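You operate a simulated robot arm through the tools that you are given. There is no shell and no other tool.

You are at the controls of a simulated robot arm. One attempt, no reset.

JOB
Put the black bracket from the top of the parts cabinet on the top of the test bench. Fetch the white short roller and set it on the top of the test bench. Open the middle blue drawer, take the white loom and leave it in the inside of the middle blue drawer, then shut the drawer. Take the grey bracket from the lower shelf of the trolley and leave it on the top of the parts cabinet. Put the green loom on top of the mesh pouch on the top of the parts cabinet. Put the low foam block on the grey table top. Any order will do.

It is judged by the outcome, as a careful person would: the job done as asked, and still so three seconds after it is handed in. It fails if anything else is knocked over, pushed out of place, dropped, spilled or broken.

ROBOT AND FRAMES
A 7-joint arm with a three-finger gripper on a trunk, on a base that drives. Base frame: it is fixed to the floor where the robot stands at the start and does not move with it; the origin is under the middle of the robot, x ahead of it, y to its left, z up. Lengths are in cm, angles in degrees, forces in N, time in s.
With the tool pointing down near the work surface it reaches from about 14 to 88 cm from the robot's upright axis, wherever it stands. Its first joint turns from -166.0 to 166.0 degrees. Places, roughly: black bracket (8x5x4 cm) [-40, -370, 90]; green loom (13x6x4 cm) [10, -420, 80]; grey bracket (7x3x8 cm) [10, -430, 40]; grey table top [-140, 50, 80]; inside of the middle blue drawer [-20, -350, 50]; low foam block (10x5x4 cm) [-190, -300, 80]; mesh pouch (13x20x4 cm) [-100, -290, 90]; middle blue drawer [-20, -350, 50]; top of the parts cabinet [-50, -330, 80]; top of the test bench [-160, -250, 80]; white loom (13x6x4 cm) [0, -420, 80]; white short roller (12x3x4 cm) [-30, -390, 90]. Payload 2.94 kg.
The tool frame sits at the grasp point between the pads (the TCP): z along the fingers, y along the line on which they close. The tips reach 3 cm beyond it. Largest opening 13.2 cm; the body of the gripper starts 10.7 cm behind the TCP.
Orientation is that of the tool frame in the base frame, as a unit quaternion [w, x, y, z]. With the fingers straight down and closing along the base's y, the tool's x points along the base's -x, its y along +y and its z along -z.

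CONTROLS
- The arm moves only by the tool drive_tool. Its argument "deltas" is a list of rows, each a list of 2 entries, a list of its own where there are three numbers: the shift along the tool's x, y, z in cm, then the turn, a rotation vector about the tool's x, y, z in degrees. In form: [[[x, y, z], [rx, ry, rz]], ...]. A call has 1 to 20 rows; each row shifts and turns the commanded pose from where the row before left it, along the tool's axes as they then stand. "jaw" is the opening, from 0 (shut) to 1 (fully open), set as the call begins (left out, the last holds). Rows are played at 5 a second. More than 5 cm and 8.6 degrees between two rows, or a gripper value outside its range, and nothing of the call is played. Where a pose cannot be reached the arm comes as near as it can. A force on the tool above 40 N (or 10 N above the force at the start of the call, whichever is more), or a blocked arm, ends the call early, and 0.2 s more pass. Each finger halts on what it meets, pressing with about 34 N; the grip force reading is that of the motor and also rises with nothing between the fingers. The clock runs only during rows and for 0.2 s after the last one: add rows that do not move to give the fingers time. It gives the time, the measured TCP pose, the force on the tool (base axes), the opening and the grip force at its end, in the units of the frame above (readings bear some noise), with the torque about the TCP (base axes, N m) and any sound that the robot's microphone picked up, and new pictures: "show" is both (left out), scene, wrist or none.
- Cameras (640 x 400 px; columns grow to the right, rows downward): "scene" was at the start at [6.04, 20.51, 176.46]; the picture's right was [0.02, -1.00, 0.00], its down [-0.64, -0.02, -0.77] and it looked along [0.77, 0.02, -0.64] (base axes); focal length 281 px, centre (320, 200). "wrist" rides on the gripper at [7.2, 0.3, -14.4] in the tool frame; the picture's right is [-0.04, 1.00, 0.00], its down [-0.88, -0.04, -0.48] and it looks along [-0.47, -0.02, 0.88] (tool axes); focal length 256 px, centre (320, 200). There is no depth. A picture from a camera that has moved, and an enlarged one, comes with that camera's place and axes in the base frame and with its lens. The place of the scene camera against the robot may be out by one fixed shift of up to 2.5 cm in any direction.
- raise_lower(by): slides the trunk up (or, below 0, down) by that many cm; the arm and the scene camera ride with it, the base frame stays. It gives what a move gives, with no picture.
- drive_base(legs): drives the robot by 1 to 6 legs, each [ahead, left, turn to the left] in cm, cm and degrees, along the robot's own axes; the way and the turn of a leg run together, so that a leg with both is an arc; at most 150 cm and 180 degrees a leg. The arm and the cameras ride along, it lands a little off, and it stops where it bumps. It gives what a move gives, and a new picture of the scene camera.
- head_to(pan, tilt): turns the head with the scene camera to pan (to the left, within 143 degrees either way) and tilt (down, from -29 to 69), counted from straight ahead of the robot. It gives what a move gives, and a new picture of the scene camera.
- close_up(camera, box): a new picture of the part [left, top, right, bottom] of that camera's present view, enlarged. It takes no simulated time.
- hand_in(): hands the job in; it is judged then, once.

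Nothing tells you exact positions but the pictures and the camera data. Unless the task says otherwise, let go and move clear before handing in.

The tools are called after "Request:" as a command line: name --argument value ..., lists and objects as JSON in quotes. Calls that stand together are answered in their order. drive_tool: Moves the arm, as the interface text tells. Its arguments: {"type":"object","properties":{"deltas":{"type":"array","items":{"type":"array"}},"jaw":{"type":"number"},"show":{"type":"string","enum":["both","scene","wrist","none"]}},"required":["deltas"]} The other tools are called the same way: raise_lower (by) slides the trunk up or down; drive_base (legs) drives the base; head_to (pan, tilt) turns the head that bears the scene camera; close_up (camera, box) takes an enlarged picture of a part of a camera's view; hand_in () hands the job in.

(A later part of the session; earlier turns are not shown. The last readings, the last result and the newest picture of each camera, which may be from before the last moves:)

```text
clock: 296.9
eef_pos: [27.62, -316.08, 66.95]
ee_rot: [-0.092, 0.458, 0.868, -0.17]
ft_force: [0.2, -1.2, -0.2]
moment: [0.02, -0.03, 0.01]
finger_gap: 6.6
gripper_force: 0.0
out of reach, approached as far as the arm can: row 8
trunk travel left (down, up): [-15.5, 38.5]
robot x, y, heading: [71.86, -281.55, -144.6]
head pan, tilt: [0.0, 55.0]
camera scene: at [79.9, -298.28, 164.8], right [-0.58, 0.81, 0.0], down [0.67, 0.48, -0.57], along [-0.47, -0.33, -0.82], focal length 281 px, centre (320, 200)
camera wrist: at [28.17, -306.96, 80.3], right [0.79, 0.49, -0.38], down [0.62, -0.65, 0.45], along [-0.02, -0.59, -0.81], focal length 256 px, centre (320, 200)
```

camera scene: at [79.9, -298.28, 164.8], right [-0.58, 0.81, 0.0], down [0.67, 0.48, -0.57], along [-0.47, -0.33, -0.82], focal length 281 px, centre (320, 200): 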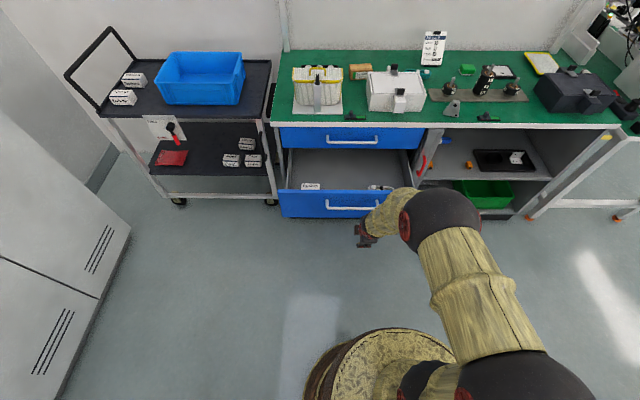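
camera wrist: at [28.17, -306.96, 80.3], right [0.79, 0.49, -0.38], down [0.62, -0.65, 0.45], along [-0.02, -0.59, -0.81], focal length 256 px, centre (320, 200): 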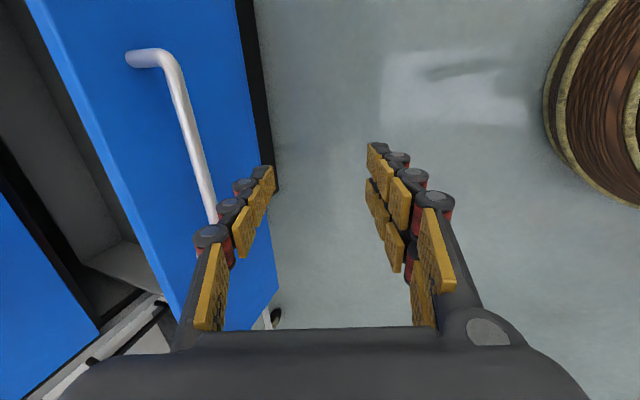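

Too close for that pitch. Backing the base 15 cm and extending the arm.

Request:
drive_base --legs '[[-16, 0, 0]]'

Request:
drive_tool --deltas '[[[0, -3.7, 1.5], [0, 0, 0]], [[0, -3.7, 1.5], [0, 0, 0]], [[0, -3.5, 2.0], [8, 0, 0]], [[0, -3.2, 2.2], [0, 0, 0]], [[0, 0, 0], [8, 0, 0]], [[0, 0, 0], [6, 0, 0]], [[0, 0, 0], [0, 0, 0]]]'

```text
clock: 298.3
eef_pos: [40.89, -306.53, 66.89]
ee_rot: [-0.092, 0.458, 0.868, -0.168]
ft_force: [-0.3, -0.3, 0.6]
moment: [0.0, -0.01, 0.0]
finger_gap: 6.61
gripper_force: 0.0
trunk travel left (down, up): [-15.5, 38.5]
robot x, y, heading: [84.76, -272.34, -144.4]
head pan, tilt: [0.0, 55.0]
camera scene: at [93.18, -288.83, 164.81], right [-0.58, 0.82, 0.0], down [0.67, 0.47, -0.57], along [-0.47, -0.33, -0.82], focal length 281 px, centre (320, 200)
```

scene: 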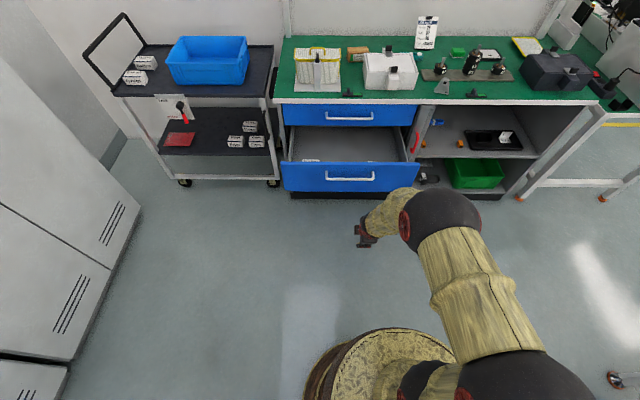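

```text
clock: 299.9
eef_pos: [29.19, -316.67, 65.77]
ee_rot: [-0.117, 0.436, 0.845, -0.287]
ft_force: [-0.6, 0.0, 0.3]
moment: [-0.03, 0.0, -0.05]
finger_gap: 6.59
gripper_force: 0.0
out of reach, approached as far as the arm can: row 5, 6
trunk travel left (down, up): [-15.5, 38.5]
robot x, y, heading: [85.39, -272.13, -144.2]
head pan, tilt: [0.0, 55.0]
camera scene: at [93.23, -288.78, 164.81], right [-0.58, 0.82, 0.0], down [0.67, 0.47, -0.57], along [-0.47, -0.33, -0.82], focal length 281 px, centre (320, 200)
camera wrist: at [31.28, -305.31, 77.01], right [0.69, 0.42, -0.58], down [0.71, -0.54, 0.45], along [-0.12, -0.73, -0.68], focal length 256 px, centre (320, 200)
```

scene: 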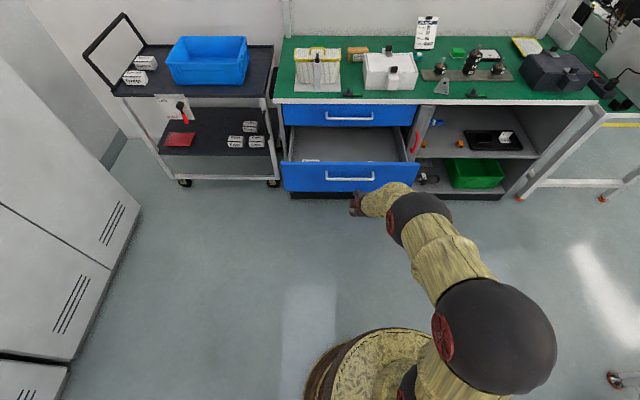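
wrist: 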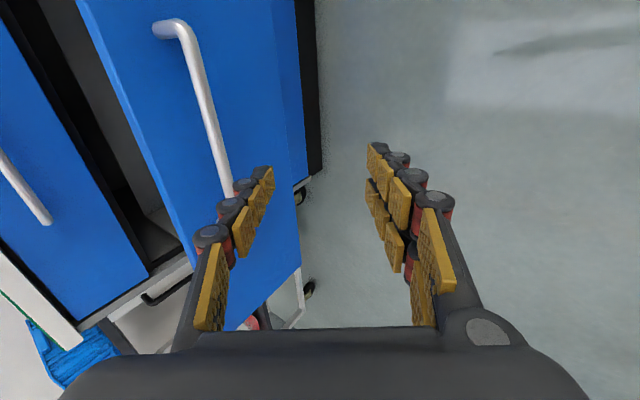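

Request:
drive_tool --deltas '[[[0.1, -2.4, 1.75], [0, 0, 0]], [[0.1, -2.4, 1.75], [0, 0, 0]], [[0, 0, 0], [7, 0, 0]], [[0, 0, 0], [7, 0, 0]], [[0, 0, 0], [0, 0, 0]]]'

```text
clock: 301.1
eef_pos: [24.22, -320.06, 65.86]
ee_rot: [-0.17, 0.419, 0.804, -0.387]
ft_force: [-0.3, -0.4, 0.7]
moment: [0.01, -0.01, 0.0]
finger_gap: 6.59
gripper_force: 0.0
trunk travel left (down, up): [-15.5, 38.5]
robot x, y, heading: [85.03, -271.9, -144.4]
head pan, tilt: [0.0, 55.0]
camera scene: at [93.19, -288.82, 164.81], right [-0.58, 0.82, 0.0], down [0.67, 0.47, -0.57], along [-0.47, -0.33, -0.82], focal length 281 px, centre (320, 200)
camera wrist: at [28.53, -307.34, 74.65], right [0.57, 0.32, -0.76], down [0.78, -0.49, 0.38], along [-0.25, -0.81, -0.53], focal length 256 px, centre (320, 200)
```

scene: 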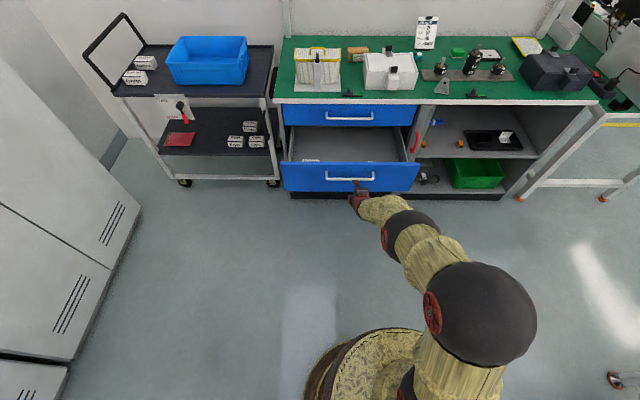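
wrist: 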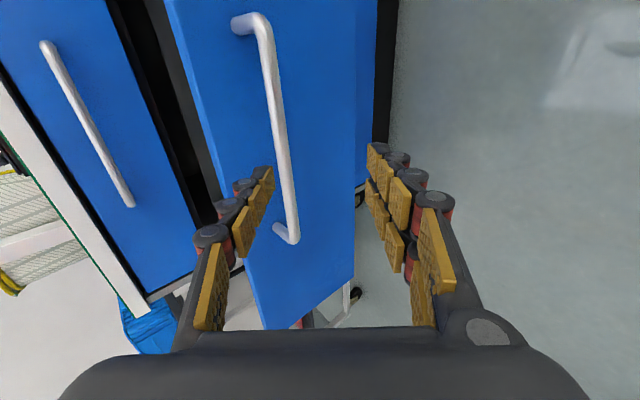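

The handle is in view again. Lining up: 4 cm forward, 1.7 cm up.

Request:
drive_tool --deltas '[[[0.1, -3.88, 1.96], [0, 0, 0]], [[0, 0, 0], [0, 0, 0]]]' --show "wrist"

```text
clock: 301.7
eef_pos: [21.15, -322.35, 67.32]
ee_rot: [-0.17, 0.418, 0.804, -0.386]
ft_force: [-0.8, -0.1, -0.7]
moment: [0.01, -0.04, 0.0]
finger_gap: 6.57
gripper_force: 0.0
trunk travel left (down, up): [-15.5, 38.5]
robot x, y, heading: [85.15, -271.99, -144.6]
head pan, tilt: [0.0, 55.0]
camera wrist: at [25.34, -309.65, 76.18], right [0.57, 0.32, -0.76], down [0.78, -0.49, 0.38], along [-0.25, -0.81, -0.53], focal length 256 px, centre (320, 200)
```

wrist: 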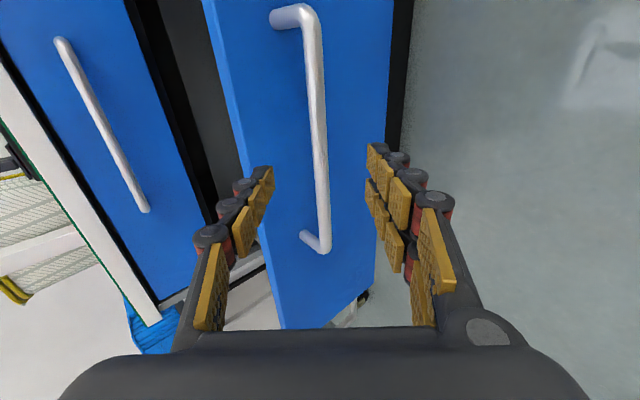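

Request:
drive_tool --deltas '[[[0, 0, 3], [0, 0, 0]], [[0, 0, 2], [0, 0, 0]], [[0, 0, 0], [0, 0, 0]]]' --show "wrist"

```text
clock: 302.5
eef_pos: [18.02, -324.74, 64.03]
ee_rot: [-0.169, 0.419, 0.804, -0.386]
ft_force: [-0.2, 0.5, 0.4]
moment: [0.0, 0.02, 0.02]
finger_gap: 6.61
gripper_force: 0.2
trunk travel left (down, up): [-15.5, 38.5]
robot x, y, heading: [85.43, -272.07, -144.7]
head pan, tilt: [0.0, 55.0]
camera wrist: at [22.27, -312.0, 72.85], right [0.57, 0.32, -0.76], down [0.78, -0.49, 0.38], along [-0.25, -0.81, -0.53], focal length 256 px, centre (320, 200)
```

wrist: 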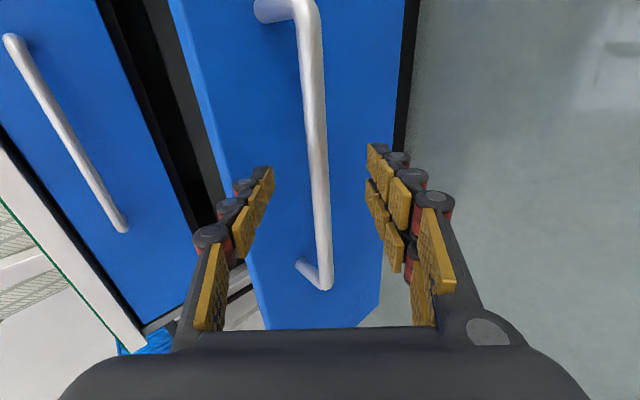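

Request:
drive_tool --deltas '[[[0, 0, 1.7], [0, 0, 0]], [[0, 0, 0], [0, 0, 0]]]' --show "none"

Request:
drive_tool --deltas '[[[0, 0, 0], [0, 0, 0]], [[0, 0, 0], [0, 0, 0]], [[0, 0, 0], [0, 0, 0]], [[0, 0, 0], [0, 0, 0]], [[0, 0, 0], [0, 0, 0]], [[0, 0, 0], [0, 0, 0]]]' --jaw 0.0 --show "wrist"

```text
clock: 303.1
eef_pos: [17.08, -325.59, 62.85]
ee_rot: [-0.168, 0.418, 0.804, -0.387]
ft_force: [-0.4, 0.4, -1.2]
moment: [0.01, 0.0, 0.01]
finger_gap: 6.58
gripper_force: 0.0
trunk travel left (down, up): [-15.5, 38.5]
robot x, y, heading: [85.36, -272.22, -144.6]
head pan, tilt: [0.0, 55.0]
```

```text
clock: 304.5
eef_pos: [16.99, -325.59, 63.0]
ee_rot: [-0.17, 0.418, 0.804, -0.387]
ft_force: [-2.8, -0.3, 3.4]
moment: [0.49, 0.47, 0.55]
finger_gap: 1.29
gripper_force: 38.4
trunk travel left (down, up): [-15.5, 38.5]
robot x, y, heading: [85.43, -271.93, -144.7]
head pan, tilt: [0.0, 55.0]
camera wrist: at [21.32, -312.83, 71.82], right [0.57, 0.32, -0.76], down [0.78, -0.49, 0.38], along [-0.25, -0.81, -0.53], focal length 256 px, centre (320, 200)
```

wrist: 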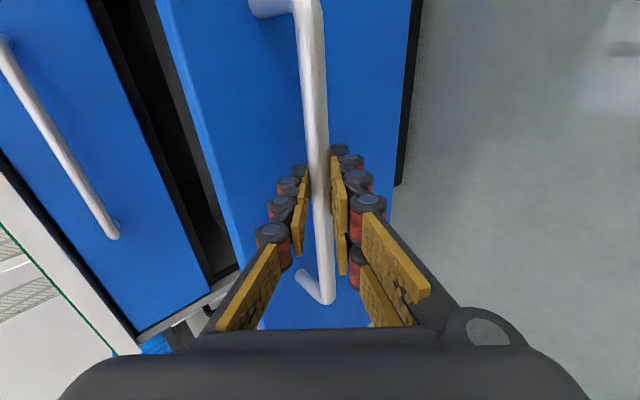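

Handle gripped again. Pushing the drawer in: base forward 18 cm, then the arm for the rest.

Request:
drive_base --legs '[[9, -0.3, 0]]'

Request:
drive_base --legs '[[9, -0.3, 0]]'

```text
clock: 305.6
eef_pos: [9.61, -331.0, 63.04]
ee_rot: [-0.17, 0.417, 0.805, -0.387]
ft_force: [13.7, -21.3, 3.9]
moment: [0.15, 0.12, 1.1]
finger_gap: 1.27
gripper_force: 39.9
trunk travel left (down, up): [-15.5, 38.5]
robot x, y, heading: [77.39, -277.14, -144.8]
head pan, tilt: [0.0, 55.0]
camera scene: at [85.62, -294.04, 164.79], right [-0.58, 0.82, 0.0], down [0.67, 0.47, -0.57], along [-0.47, -0.33, -0.82], focal length 281 px, centre (320, 200)
```

scene: 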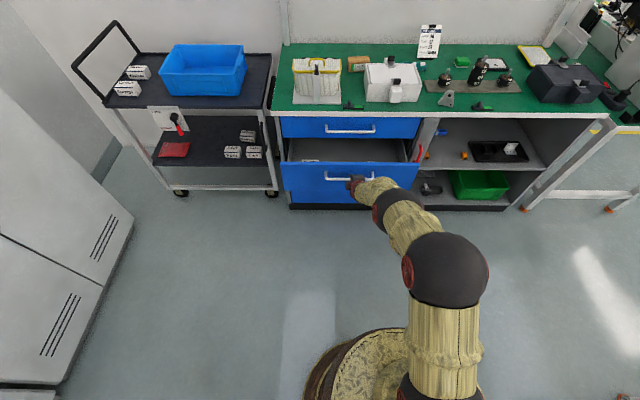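

```text
clock: 306.7
eef_pos: [2.26, -335.9, 63.11]
ee_rot: [-0.17, 0.416, 0.805, -0.388]
ft_force: [12.8, -22.8, -2.5]
moment: [0.1, 0.06, 1.05]
finger_gap: 1.31
gripper_force: 39.6
trunk travel left (down, up): [-15.5, 38.5]
robot x, y, heading: [70.19, -282.28, -144.7]
head pan, tilt: [0.0, 55.0]
camera scene: at [78.22, -298.95, 164.78], right [-0.58, 0.82, 0.0], down [0.67, 0.47, -0.57], along [-0.47, -0.33, -0.82], focal length 281 px, centre (320, 200)
```

scene: 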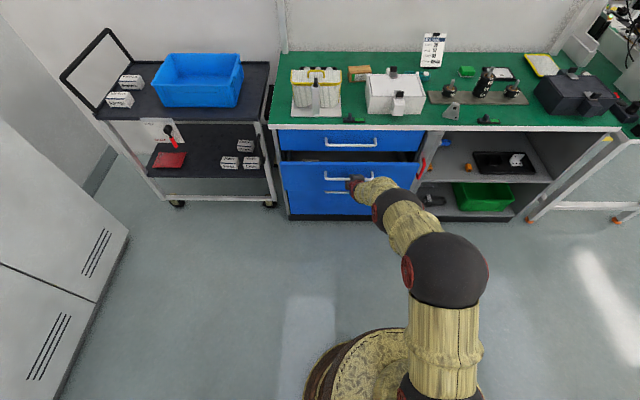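

Now the last ~8 cm with the arm.

Request:
drive_tool --deltas '[[[-0.3, -0.65, 0.76], [0, 0, 0]], [[0, -0.77, 0.92], [0, 0, 0]], [[0, -0.77, 0.92], [0, 0, 0]], [[0, -0.77, 0.92], [0, 0, 0]], [[0, -0.77, 0.92], [0, 0, 0]], [[0, -0.77, 0.92], [0, 0, 0]], [[0, 0, 0], [0, 0, 0]]]'

```text
clock: 308.3
eef_pos: [-3.43, -340.21, 63.15]
ee_rot: [-0.168, 0.418, 0.804, -0.388]
ft_force: [-22.3, 29.4, -9.1]
moment: [0.92, 0.54, 0.27]
finger_gap: 1.34
gripper_force: 39.1
trunk travel left (down, up): [-15.5, 38.5]
robot x, y, heading: [70.17, -282.26, -144.9]
head pan, tilt: [0.0, 55.0]
camera scene: at [77.91, -298.69, 164.82], right [-0.58, 0.82, 0.0], down [0.67, 0.47, -0.57], along [-0.47, -0.33, -0.82], focal length 281 px, centre (320, 200)
camera wrist: at [0.83, -327.32, 71.83], right [0.57, 0.32, -0.76], down [0.78, -0.49, 0.38], along [-0.25, -0.81, -0.53], focal length 256 px, centre (320, 200)
```

scene: 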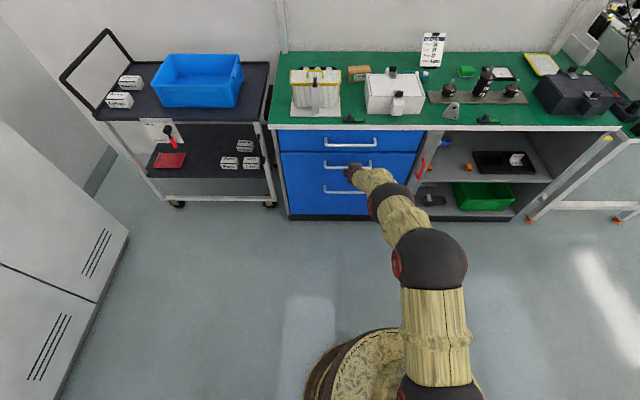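
wrist: 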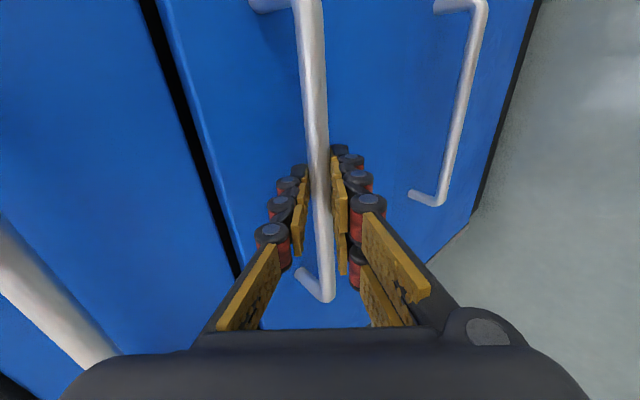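

Request:
drive_tool --deltas '[[[0.5, 0, 0], [0, 0, 0]], [[0, -0.45, 0.53], [0, 0, 0]], [[0, -0.32, 0.38], [0, 0, 0]], [[0, 0, 0], [0, 0, 0]]]' --show "none"

Request:
drive_tool --deltas '[[[0, -0.32, 0.38], [0, 0, 0]], [[0, -0.32, 0.38], [0, 0, 0]], [[0, 0, 0], [0, 0, 0]]]' --show "wrist"

```text
clock: 309.3
eef_pos: [-4.13, -340.7, 63.01]
ee_rot: [-0.168, 0.414, 0.807, -0.387]
ft_force: [13.5, 17.4, 1.2]
moment: [0.46, 0.05, 0.88]
finger_gap: 1.29
gripper_force: 39.6
trunk travel left (down, up): [-15.5, 38.5]
robot x, y, heading: [70.33, -281.99, -144.3]
head pan, tilt: [0.0, 55.0]
```

```text
clock: 309.6
eef_pos: [-4.2, -340.69, 62.99]
ee_rot: [-0.167, 0.414, 0.807, -0.386]
ft_force: [17.9, 15.5, 17.0]
moment: [0.43, 0.22, 0.54]
finger_gap: 1.3
gripper_force: 39.2
trunk travel left (down, up): [-15.5, 38.5]
robot x, y, heading: [70.21, -282.2, -144.8]
head pan, tilt: [0.0, 55.0]
stopped in row 1: the force on the tool passed its limit at 44 N (the readings are from after the stop); the commanded pose is now the measured one
camera wrist: at [-0.08, -327.92, 71.89], right [0.56, 0.33, -0.76], down [0.79, -0.48, 0.38], along [-0.24, -0.81, -0.53], focal length 256 px, centre (320, 200)
```

wrist: 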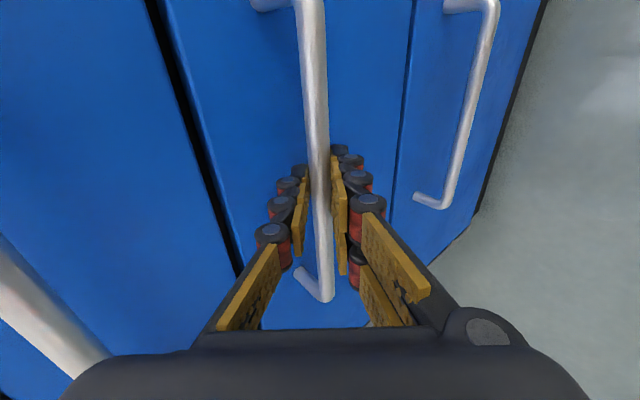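

Hard stop reached — drawer shut. Releasing and retreating.

Request:
drive_tool --deltas '[[[0, 0, 0], [0, 0, 0]], [[0, 0, 0], [0, 0, 0]], [[0, 0, 0], [0, 0, 0]], [[0, 0, 0], [0, 0, 0]]]' --jaw 0.5 --show "none"

Request:
drive_tool --deltas '[[[0, 0, -2], [0, 0, 0]], [[0, 0, -4], [0, 0, 0]], [[0, 0, -4], [0, 0, 0]], [[0, 0, -3], [0, 0, 0]], [[0, 0, 0], [0, 0, 0]]]'

Request:
close_up --camera "scene" --box '[250, 90, 450, 230]'

```text
clock: 310.6
eef_pos: [-4.32, -340.61, 62.62]
ee_rot: [-0.167, 0.414, 0.808, -0.384]
ft_force: [0.7, -0.2, -0.2]
moment: [-0.02, 0.0, 0.0]
finger_gap: 6.55
gripper_force: 0.0
trunk travel left (down, up): [-15.5, 38.5]
robot x, y, heading: [70.28, -282.0, -144.7]
head pan, tilt: [0.0, 55.0]
```

```text
clock: 311.8
eef_pos: [3.4, -334.31, 71.02]
ee_rot: [-0.168, 0.415, 0.807, -0.385]
ft_force: [0.3, -0.1, 0.2]
moment: [0.01, 0.01, 0.0]
finger_gap: 6.58
gripper_force: 0.0
trunk travel left (down, up): [-15.5, 38.5]
robot x, y, heading: [69.87, -282.02, -144.6]
head pan, tilt: [0.0, 55.0]
camera scene: at [78.25, -298.75, 164.8], right [-0.58, 0.81, 0.0], down [0.67, 0.47, -0.57], along [-0.47, -0.33, -0.82], focal length 281 px, centre (320, 200)
camera wrist: at [7.54, -321.62, 79.94], right [0.57, 0.32, -0.76], down [0.79, -0.49, 0.38], along [-0.24, -0.81, -0.53], focal length 256 px, centre (320, 200)
```

scene: 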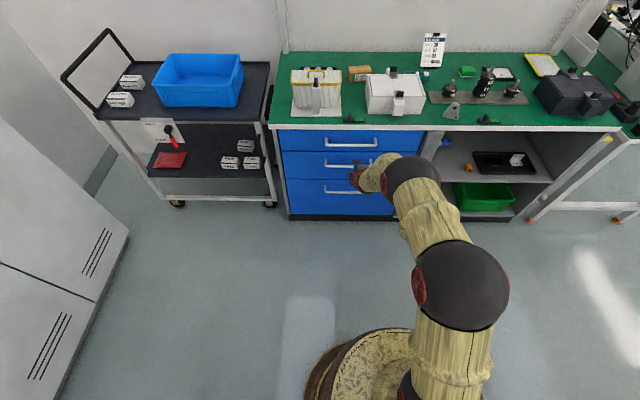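
wrist: 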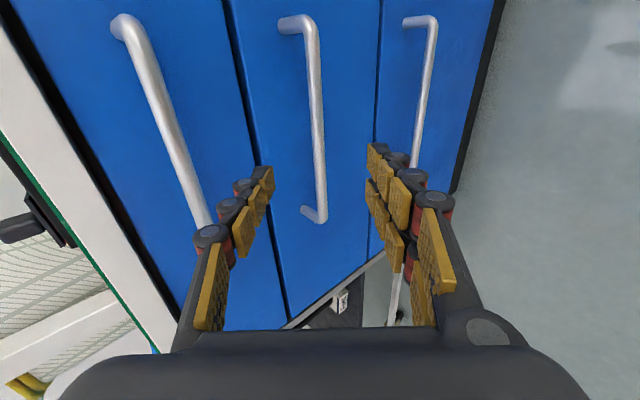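

```text
2.86 times, centred on (350, 160) of scene
camera zoom: at [78.25, -298.75, 164.8], right [-0.58, 0.81, 0.0], down [0.67, 0.47, -0.57], along [-0.47, -0.33, -0.82], focal length 803 px, centre (234, 314)
```

zoom: 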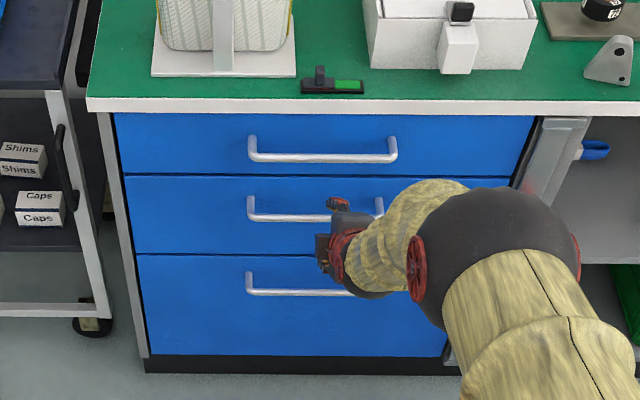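

Drawer fully shut. Now restore the tool to vertical, raise, and go for the green loom.

Request:
drive_tool --deltas '[[[0, 0, -3], [-8.4, 0, 0]], [[0, 0, 0], [-8.4, 0, 0]], [[0, 0, 0], [-8.4, 0, 0]], [[0, 0, 0], [-8.4, 0, 0]], [[0, 0, 0], [-8.4, 0, 0]], [[0, 0, 0], [-8.0, 0, 0]], [[0, 0, 0], [0, 0, 0]]]' --show "none"

Request:
raise_lower --by 37

Request:
drive_base --legs '[[20, 40, 0], [30, 39, 0]]'

Request:
drive_tool --deltas '[[[0, 0, 0], [0, 0, 0]]]'

```text
clock: 313.4
eef_pos: [2.43, -331.6, 73.39]
ee_rot: [-0.114, 0.456, 0.865, -0.176]
ft_force: [-0.1, -0.4, -0.3]
moment: [0.02, 0.01, 0.03]
finger_gap: 6.59
gripper_force: 0.1
out of reach, approached as far as the arm can: row 2, 3, 4, 5, 6
trunk travel left (down, up): [-15.5, 38.5]
robot x, y, heading: [69.99, -282.1, -144.3]
head pan, tilt: [0.0, 55.0]
```

```text
clock: 317.0
eef_pos: [2.38, -331.57, 110.34]
ee_rot: [-0.116, 0.456, 0.864, -0.178]
ft_force: [0.4, -0.3, -0.1]
moment: [0.0, 0.03, 0.0]
finger_gap: 6.6
gripper_force: 0.0
trunk travel left (down, up): [-52.5, 1.5]
robot x, y, heading: [70.22, -281.73, -144.5]
head pan, tilt: [0.0, 55.0]
```

```text
clock: 322.2
eef_pos: [8.17, -424.88, 110.3]
ee_rot: [-0.115, 0.449, 0.868, -0.179]
ft_force: [-0.1, -1.6, -0.4]
moment: [0.04, -0.06, 0.0]
finger_gap: 6.61
gripper_force: 0.1
trunk travel left (down, up): [-52.5, 1.5]
robot x, y, heading: [74.97, -374.16, -143.6]
head pan, tilt: [0.0, 55.0]
camera scene: at [83.48, -390.99, 201.79], right [-0.59, 0.8, 0.0], down [0.66, 0.49, -0.57], along [-0.46, -0.34, -0.82], focal length 281 px, centre (320, 200)
```

scene: 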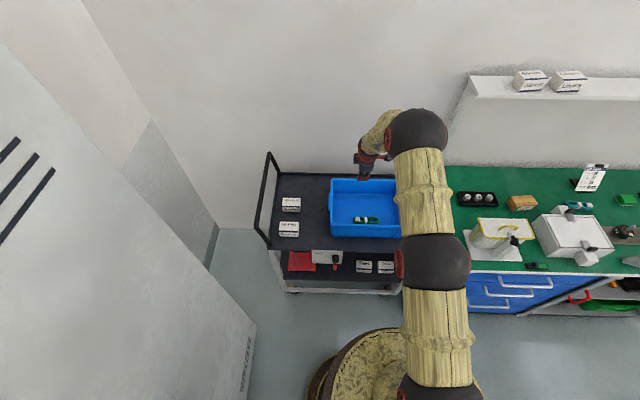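

```text
clock: 322.6
eef_pos: [8.13, -424.83, 110.36]
ee_rot: [-0.115, 0.45, 0.868, -0.178]
ft_force: [-0.1, -0.3, 0.2]
moment: [0.04, -0.05, -0.05]
finger_gap: 6.59
gripper_force: 0.2
trunk travel left (down, up): [-52.5, 1.5]
robot x, y, heading: [75.26, -374.41, -143.5]
head pan, tilt: [0.0, 55.0]
camera scene: at [83.48, -390.92, 201.8], right [-0.59, 0.8, 0.0], down [0.66, 0.49, -0.57], along [-0.46, -0.34, -0.82], focal length 281 px, centre (320, 200)
camera wrist: at [9.25, -415.84, 123.73], right [0.76, 0.5, -0.41], down [0.64, -0.64, 0.41], along [-0.06, -0.58, -0.81], focal length 256 px, centre (320, 200)
```

scene: 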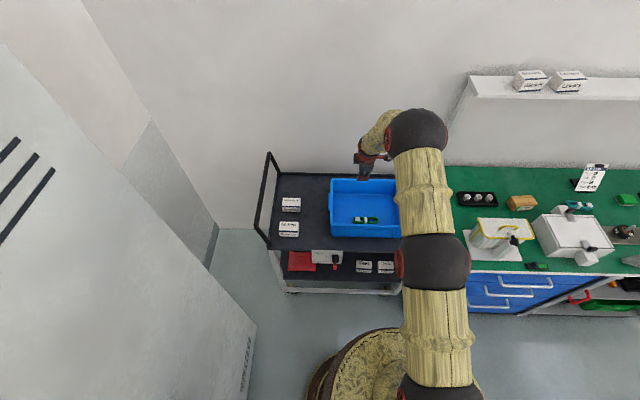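
wrist: 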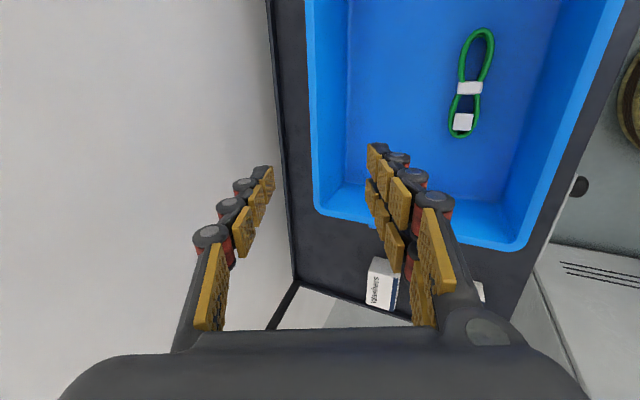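

Request:
drive_tool --deltas '[[[0, 0, 0], [-8.1, 0, 0]], [[0, 0, 0], [-8.1, 0, 0]], [[0, 0, 0], [-8.1, -2, 0]], [[2.1, 4.45, 0], [0, 0, 0]], [[2.1, 4.45, 0], [0, 0, 0]], [[0, 0, 4.5], [0, 0, 0]], [[0, 0, 4.5], [0, 0, 0]], [[0, 0, 0], [0, 0, 0]]]' --show "wrist"

```text
clock: 324.4
eef_pos: [12.89, -416.08, 101.49]
ee_rot: [-0.002, 0.461, 0.887, 0.0]
ft_force: [0.4, -0.2, 0.1]
moment: [0.0, 0.0, 0.0]
finger_gap: 6.6
gripper_force: 0.0
trunk travel left (down, up): [-52.5, 1.5]
robot x, y, heading: [75.11, -374.37, -143.6]
head pan, tilt: [0.0, 55.0]
camera wrist: at [8.92, -410.09, 115.98], right [0.84, 0.54, 0.0], down [0.47, -0.74, 0.47], along [0.25, -0.4, -0.88], focal length 256 px, centre (320, 200)
```

wrist: 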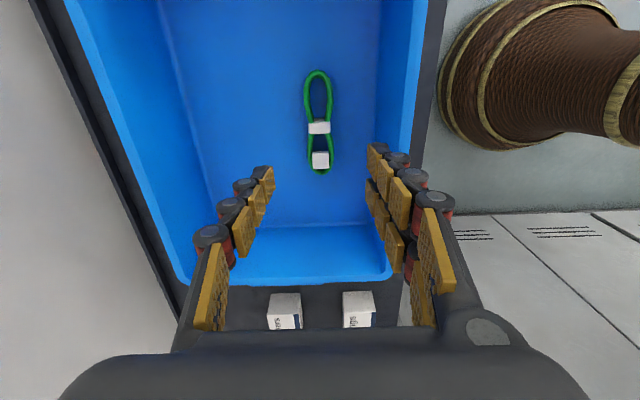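

Centred on the green loom. Descending and grasping.

Request:
drive_tool --deltas '[[[-0.6, 0, 4], [0, 0, 0]], [[0, 0, 4.5], [0, 0, 0]], [[0, 0, 4.5], [0, 0, 0]], [[0, 0, 3], [0, 0, 0]], [[0, 0, 1.3], [0, 0, 0]], [[0, 0, 0], [0, 0, 0]]]' --show "wrist"

Request:
drive_tool --deltas '[[[0, 0, 0], [0, 0, 0]], [[0, 0, 0], [0, 0, 0]], [[0, 0, 0], [0, 0, 0]], [[0, 0, 0], [0, 0, 0]], [[0, 0, 0], [0, 0, 0]], [[0, 0, 0], [0, 0, 0]]]' --jaw 0.05 --show "wrist"

```text
clock: 325.8
eef_pos: [13.26, -416.6, 84.31]
ee_rot: [-0.002, 0.461, 0.887, 0.0]
ft_force: [-0.7, 0.6, -0.3]
moment: [0.02, 0.01, 0.01]
finger_gap: 6.61
gripper_force: 0.0
trunk travel left (down, up): [-52.5, 1.5]
robot x, y, heading: [75.05, -374.42, -143.5]
head pan, tilt: [0.0, 55.0]
camera wrist: at [9.23, -410.58, 98.87], right [0.84, 0.54, 0.0], down [0.47, -0.74, 0.47], along [0.25, -0.4, -0.88], focal length 256 px, centre (320, 200)
```

wrist: 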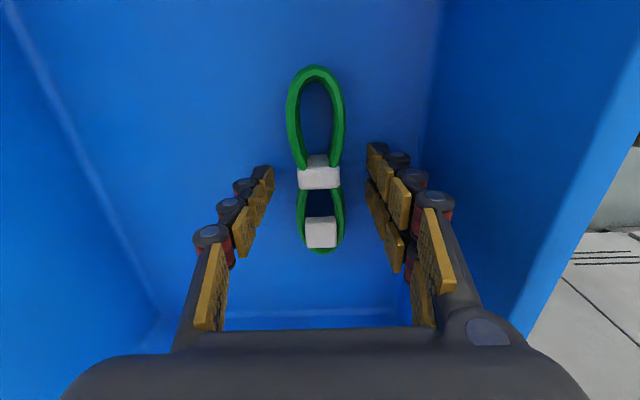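

```text
clock: 327.2
eef_pos: [13.27, -416.62, 84.37]
ee_rot: [-0.001, 0.462, 0.887, 0.001]
ft_force: [1.7, 0.7, 2.3]
moment: [0.0, -0.07, 0.04]
finger_gap: 3.84
gripper_force: 34.0
trunk travel left (down, up): [-52.5, 1.5]
robot x, y, heading: [75.2, -374.28, -143.8]
head pan, tilt: [0.0, 55.0]
camera wrist: at [9.25, -410.57, 98.89], right [0.84, 0.54, 0.0], down [0.47, -0.74, 0.47], along [0.25, -0.4, -0.88], focal length 256 px, centre (320, 200)
```

wrist: 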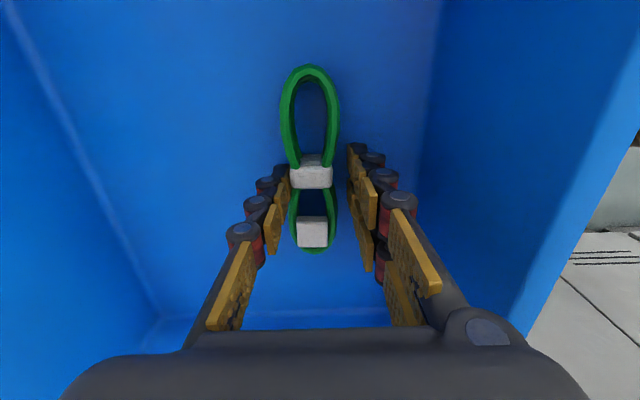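

Green loom gripped. Lift, retract, rotate the hand to align with the pouch, and drive along to the right end of the cabinet.

Request:
drive_tool --deltas '[[[0, 0, -1], [0, 0, 0]], [[0, 0, -4], [0, 0, 0]], [[0, 0, -4.8], [0, 0, 0]], [[0, 0, -4.8], [0, 0, 0]], [[0, 0, -4.8], [0, 0, 0]], [[0, 0, -4.8], [0, 0, 0]], [[0, 0, -4.8], [0, 0, 0]], [[0, 4.5, 0], [0, 0, 0]], [[0, 4.5, 0], [0, 0, 0]], [[0, 4.5, 0], [0, 0, 0]], [[0, 0, 0], [0, 0, 0]]]' --show "wrist"

Request:
drive_base --legs '[[-4, -40, 0], [0, -60, 0], [0, -65, 0]]'

Request:
drive_tool --deltas '[[[0, 0, 0], [0, 0, 8.5]], [[0, 0, 0], [0, 0, 8.5]], [[0, 0, 0], [0, 0, 8.5]], [[0, 0, 0], [0, 0, 8.5]], [[0, 0, 0], [0, 0, 8.5]], [[0, 0, 0], [0, 0, 8.5]], [[0, 0, 0], [0, 0, 8.5]], [[0, 0, 0], [0, 0, 8.5]], [[0, 0, 0], [0, 0, 8.5]], [[0, 0, 0], [0, 0, 8.5]], [[0, 0, 0], [0, 0, 0]]]'

```text
clock: 329.6
eef_pos: [24.66, -409.24, 113.07]
ee_rot: [-0.001, 0.462, 0.887, 0.001]
ft_force: [-0.6, 0.1, 0.0]
moment: [0.02, -0.03, -0.02]
finger_gap: 3.84
gripper_force: 33.5
trunk travel left (down, up): [-52.5, 1.5]
robot x, y, heading: [75.36, -374.11, -143.8]
head pan, tilt: [0.0, 55.0]
camera wrist: at [20.63, -403.25, 127.63], right [0.84, 0.54, 0.0], down [0.47, -0.74, 0.47], along [0.25, -0.4, -0.88], focal length 256 px, centre (320, 200)
```

wrist: 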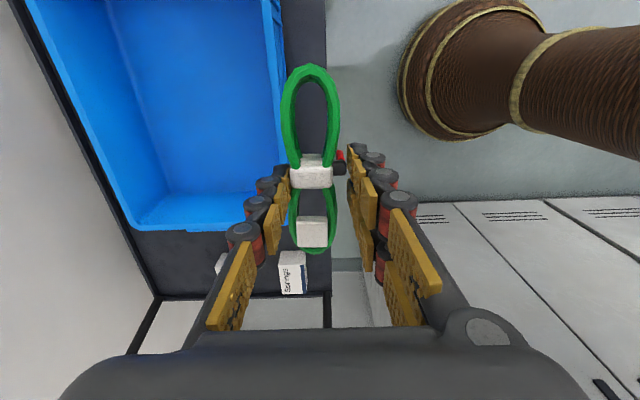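

```text
clock: 338.4
eef_pos: [-71.62, -270.83, 113.17]
ee_rot: [-0.002, 0.465, 0.885, 0.0]
ft_force: [-0.6, 0.1, 0.4]
moment: [-0.04, -0.02, 0.03]
finger_gap: 3.83
gripper_force: 33.4
trunk travel left (down, up): [-52.5, 1.5]
robot x, y, heading: [-20.58, -236.25, -143.9]
head pan, tilt: [0.0, 55.0]
camera scene: at [-12.72, -252.8, 201.82], right [-0.59, 0.81, 0.0], down [0.66, 0.48, -0.57], along [-0.46, -0.34, -0.82], focal length 281 px, centre (320, 200)
```

scene: 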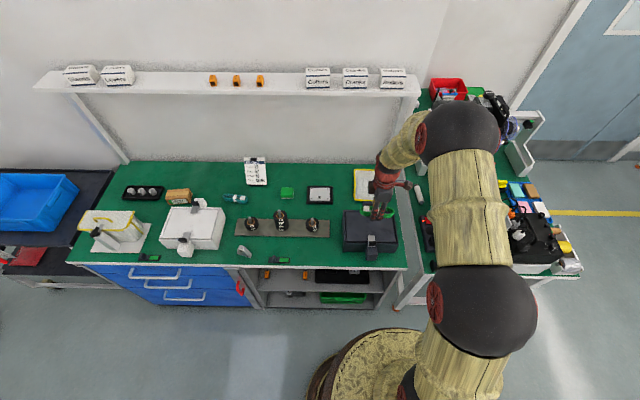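

```text
clock: 340.8
eef_pos: [-71.52, -270.84, 113.16]
ee_rot: [-0.002, 0.941, 0.338, -0.002]
ft_force: [0.1, 0.1, -0.9]
moment: [-0.01, 0.0, 0.01]
finger_gap: 3.81
gripper_force: 34.1
trunk travel left (down, up): [-52.5, 1.5]
robot x, y, heading: [-21.06, -236.12, -143.8]
head pan, tilt: [0.0, 55.0]
camera scene: at [-12.66, -252.87, 201.81], right [-0.59, 0.81, 0.0], down [0.66, 0.48, -0.57], along [-0.46, -0.34, -0.82], focal length 281 px, centre (320, 200)
camera wrist: at [-65.9, -266.56, 127.67], right [0.6, -0.8, 0.0], down [-0.7, -0.53, 0.48], along [-0.38, -0.28, -0.88], focal length 256 px, centre (320, 200)
```

scene: 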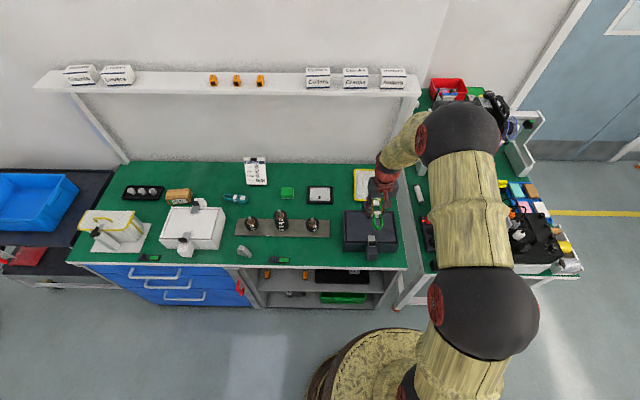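
wrist: 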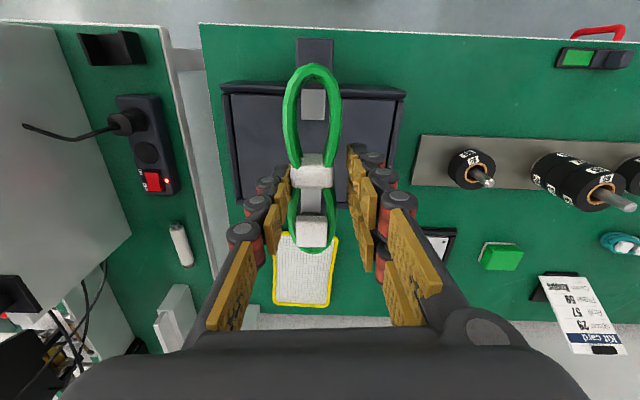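

The pouch is ahead-right. Drive 18 cm closer, then move the loom over it with yaw matched.

Request:
drive_base --legs '[[18, 0, 0]]'

Request:
drive_tool --deltas '[[[-4, -1.1, 0], [0, 0, 0]], [[-4, -1.1, 0], [0, 0, 0]], [[-3.5, -1, 0], [0, 0, 0]], [[0, 0, 0], [0, 0, 7]], [[0, 0, 4], [0, 0, 0]], [[0, 0, 0], [0, 0, 0]]]'

```text
clock: 342.3
eef_pos: [-86.46, -281.34, 113.01]
ee_rot: [-0.002, 0.941, 0.338, 0.0]
ft_force: [-0.5, -0.5, -1.5]
moment: [0.03, -0.04, 0.0]
finger_gap: 3.82
gripper_force: 33.6
trunk travel left (down, up): [-52.5, 1.5]
robot x, y, heading: [-35.58, -247.03, -143.8]
head pan, tilt: [0.0, 55.0]
camera scene: at [-27.53, -263.65, 201.8], right [-0.59, 0.81, 0.0], down [0.66, 0.48, -0.57], along [-0.46, -0.34, -0.82], focal length 281 px, centre (320, 200)
```

scene: 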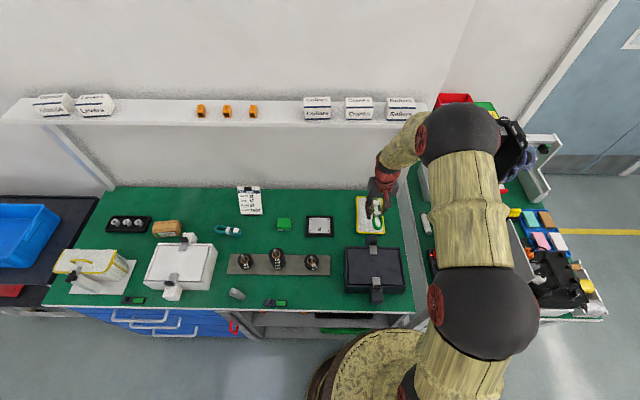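

```text
clock: 343.7
eef_pos: [-97.02, -286.32, 109.01]
ee_rot: [-0.001, 0.96, 0.279, 0.0]
ft_force: [0.4, 0.1, -0.1]
moment: [-0.06, 0.05, -0.04]
finger_gap: 3.83
gripper_force: 33.8
trunk travel left (down, up): [-52.5, 1.5]
robot x, y, heading: [-35.37, -247.31, -144.1]
head pan, tilt: [0.0, 55.0]
camera scene: at [-27.15, -263.38, 201.81], right [-0.59, 0.81, 0.0], down [0.66, 0.48, -0.57], along [-0.47, -0.34, -0.82], focal length 281 px, centre (320, 200)
camera wrist: at [-90.82, -282.78, 123.52], right [0.5, -0.87, 0.0], down [-0.76, -0.44, 0.48], along [-0.42, -0.24, -0.88], focal length 256 px, centre (320, 200)
```

scene: 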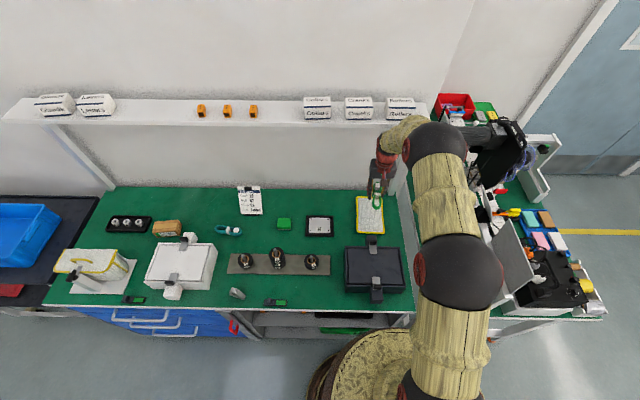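
wrist: 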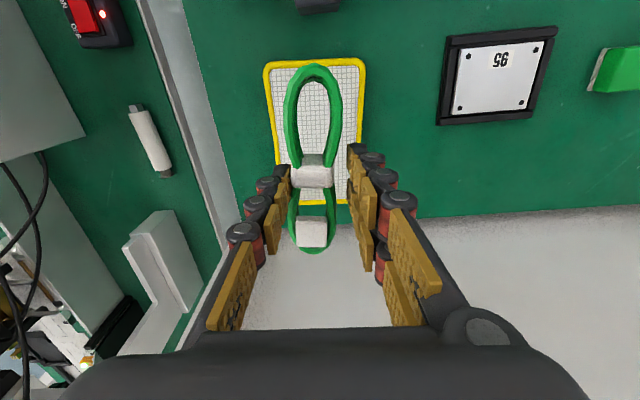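

The loom is nearly over the pouch's centre and aligned. Fine shift, then descend.

Request:
drive_tool --deltas '[[[-2.2, -0.5, 0], [0, 0, 0]], [[0, 0, 4.5], [0, 0, 0]], [[0, 0, 4.5], [0, 0, 0]], [[0, 0, 4], [0, 0, 0]], [[0, 0, 1.5], [0, 0, 0]], [[0, 0, 0], [0, 0, 0]]]' --show "wrist"

```text
clock: 345.1
eef_pos: [-99.42, -286.86, 94.64]
ee_rot: [-0.001, 0.96, 0.28, -0.001]
ft_force: [0.4, -1.1, -0.4]
moment: [0.0, 0.01, -0.01]
finger_gap: 3.83
gripper_force: 34.3
trunk travel left (down, up): [-52.5, 1.5]
robot x, y, heading: [-35.38, -246.61, -144.2]
head pan, tilt: [0.0, 55.0]
camera wrist: at [-93.28, -283.34, 109.23], right [0.5, -0.87, 0.0], down [-0.76, -0.44, 0.48], along [-0.41, -0.24, -0.88], focal length 256 px, centre (320, 200)
```

wrist: 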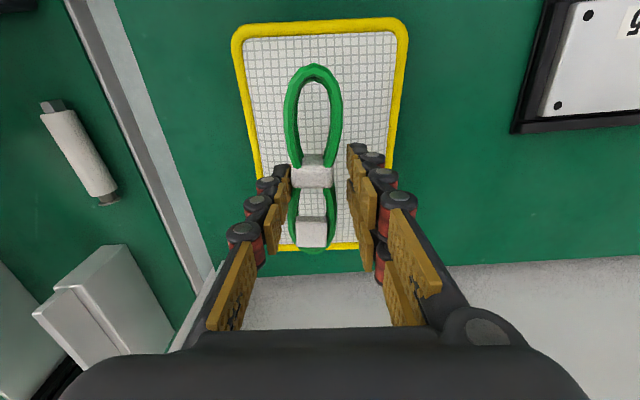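

Request:
drive_tool --deltas '[[[0, 0, 1.5], [0, 0, 0]], [[0, 0, 1.3], [0, 0, 0]], [[0, 0, 0], [0, 0, 0]]]' --show "none"

Request:
drive_tool --deltas '[[[0, 0, 0.4], [0, 0, 0]], [[0, 0, 0], [0, 0, 0]]]' --show "none"

Request:
drive_tool --deltas '[[[0, 0, 0.4], [0, 0, 0]], [[0, 0, 0], [0, 0, 0]]]' --show "wrist"

```text
clock: 345.9
eef_pos: [-99.4, -287.02, 92.17]
ee_rot: [-0.001, 0.96, 0.278, -0.004]
ft_force: [1.0, 2.4, 20.4]
moment: [0.19, -0.4, 0.06]
finger_gap: 3.84
gripper_force: 33.8
trunk travel left (down, up): [-52.5, 1.5]
robot x, y, heading: [-35.13, -246.84, -144.2]
head pan, tilt: [0.0, 55.0]
```

```text
clock: 346.3
eef_pos: [-99.55, -287.11, 92.27]
ee_rot: [0.0, 0.96, 0.279, -0.005]
ft_force: [13.5, 7.3, 22.6]
moment: [0.04, -0.27, 0.07]
finger_gap: 3.82
gripper_force: 34.5
trunk travel left (down, up): [-52.5, 1.5]
robot x, y, heading: [-35.54, -246.95, -144.2]
head pan, tilt: [0.0, 55.0]
stopped in row 2: the force on the tool passed its limit at 43 N (the readings are from after the stop); the commanded pose is now the measured one
```

```text
clock: 346.7
eef_pos: [-99.67, -287.17, 92.28]
ee_rot: [0.0, 0.96, 0.279, -0.005]
ft_force: [12.2, 6.4, 20.4]
moment: [-0.03, -0.2, 0.03]
finger_gap: 3.81
gripper_force: 33.7
trunk travel left (down, up): [-52.5, 1.5]
robot x, y, heading: [-35.45, -246.99, -144.0]
head pan, tilt: [0.0, 55.0]
stopped in row 1: the force on the tool passed its limit at 42 N (the readings are from after the stop); the commanded pose is now the measured one
camera wrist: at [-93.38, -283.44, 106.64], right [0.5, -0.87, 0.0], down [-0.76, -0.44, 0.48], along [-0.42, -0.24, -0.88], focal length 256 px, centre (320, 200)
```

wrist: 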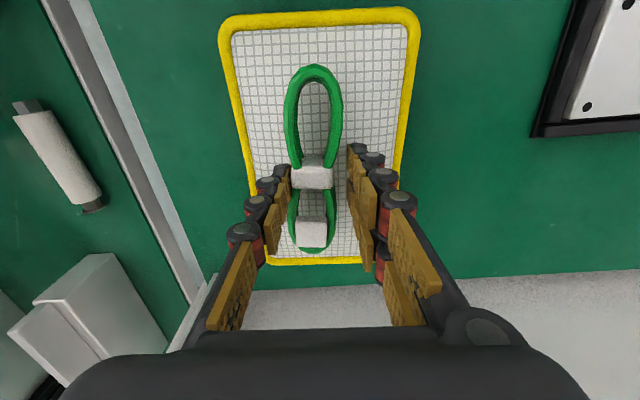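

Loom rests on the pouch. Relieve pressure slightly and release.

Request:
drive_tool --deltas '[[[0, 0, -0.3], [0, 0, 0]], [[0, 0, 0], [0, 0, 0]]]' --show "none"

Request:
drive_tool --deltas '[[[0, 0, 0], [0, 0, 0]], [[0, 0, 0], [0, 0, 0]], [[0, 0, 0], [0, 0, 0]], [[0, 0, 0], [0, 0, 0]]]' --jaw 0.55 --show "wrist"

Request:
drive_tool --deltas '[[[0, 0, -1.5], [0, 0, 0]], [[0, 0, -4], [0, 0, 0]], [[0, 0, -4.5], [0, 0, 0]], [[0, 0, -4.5], [0, 0, 0]], [[4, 0, -2], [0, 0, 0]], [[4, 0, -2], [0, 0, 0]], [[4, 0, -2], [0, 0, 0]], [[4, 0, -2], [0, 0, 0]], [[0, 0, 0], [0, 0, 0]]]'

```text
clock: 347.3
eef_pos: [-99.78, -287.18, 92.17]
ee_rot: [-0.001, 0.96, 0.279, -0.003]
ft_force: [2.0, 1.3, 2.1]
moment: [-0.09, -0.01, 0.03]
finger_gap: 3.84
gripper_force: 33.6
trunk travel left (down, up): [-52.5, 1.5]
robot x, y, heading: [-35.17, -246.7, -144.2]
head pan, tilt: [0.0, 55.0]
```

```text
clock: 348.3
eef_pos: [-99.82, -287.11, 92.16]
ee_rot: [-0.001, 0.96, 0.279, -0.003]
ft_force: [0.2, 0.1, 0.1]
moment: [0.02, -0.01, 0.0]
finger_gap: 7.25
gripper_force: 0.0
trunk travel left (down, up): [-52.5, 1.5]
robot x, y, heading: [-35.55, -247.0, -144.1]
head pan, tilt: [0.0, 55.0]
camera wrist: at [-93.58, -283.57, 106.72], right [0.5, -0.87, 0.0], down [-0.76, -0.44, 0.48], along [-0.42, -0.24, -0.88], focal length 256 px, centre (320, 200)
```

wrist: 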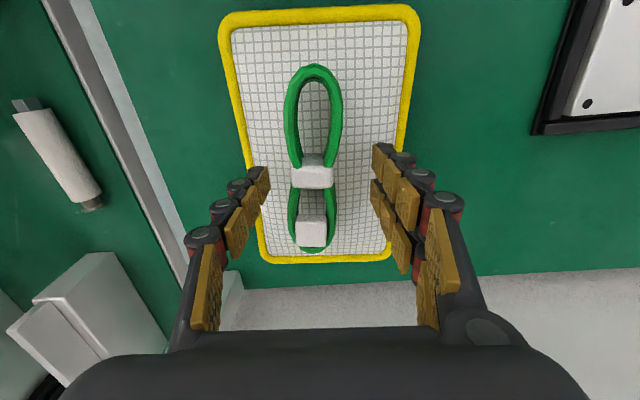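

```text
clock: 350.3
eef_pos: [-86.16, -278.5, 114.45]
ee_rot: [-0.001, 0.96, 0.279, -0.005]
ft_force: [-0.4, -0.9, -0.4]
moment: [0.0, -0.07, 0.02]
finger_gap: 7.26
gripper_force: 0.1
trunk travel left (down, up): [-52.5, 1.5]
robot x, y, heading: [-35.51, -246.86, -144.1]
head pan, tilt: [0.0, 55.0]
camera scene: at [-27.45, -263.58, 201.8], right [-0.59, 0.81, 0.0], down [0.66, 0.48, -0.57], along [-0.46, -0.34, -0.82], focal length 281 px, centre (320, 200)
camera wrist: at [-80.01, -274.95, 128.86], right [0.5, -0.87, 0.0], down [-0.76, -0.44, 0.48], along [-0.42, -0.24, -0.88], focal length 256 px, centre (320, 200)
```

scene: 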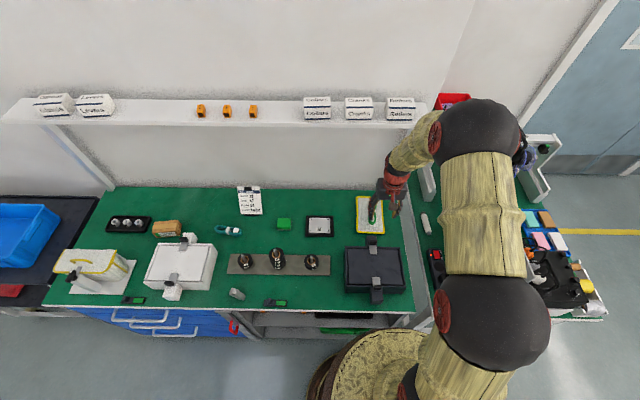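
wrist: 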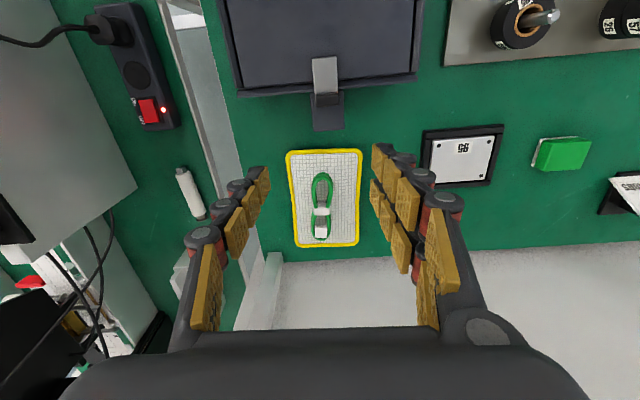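

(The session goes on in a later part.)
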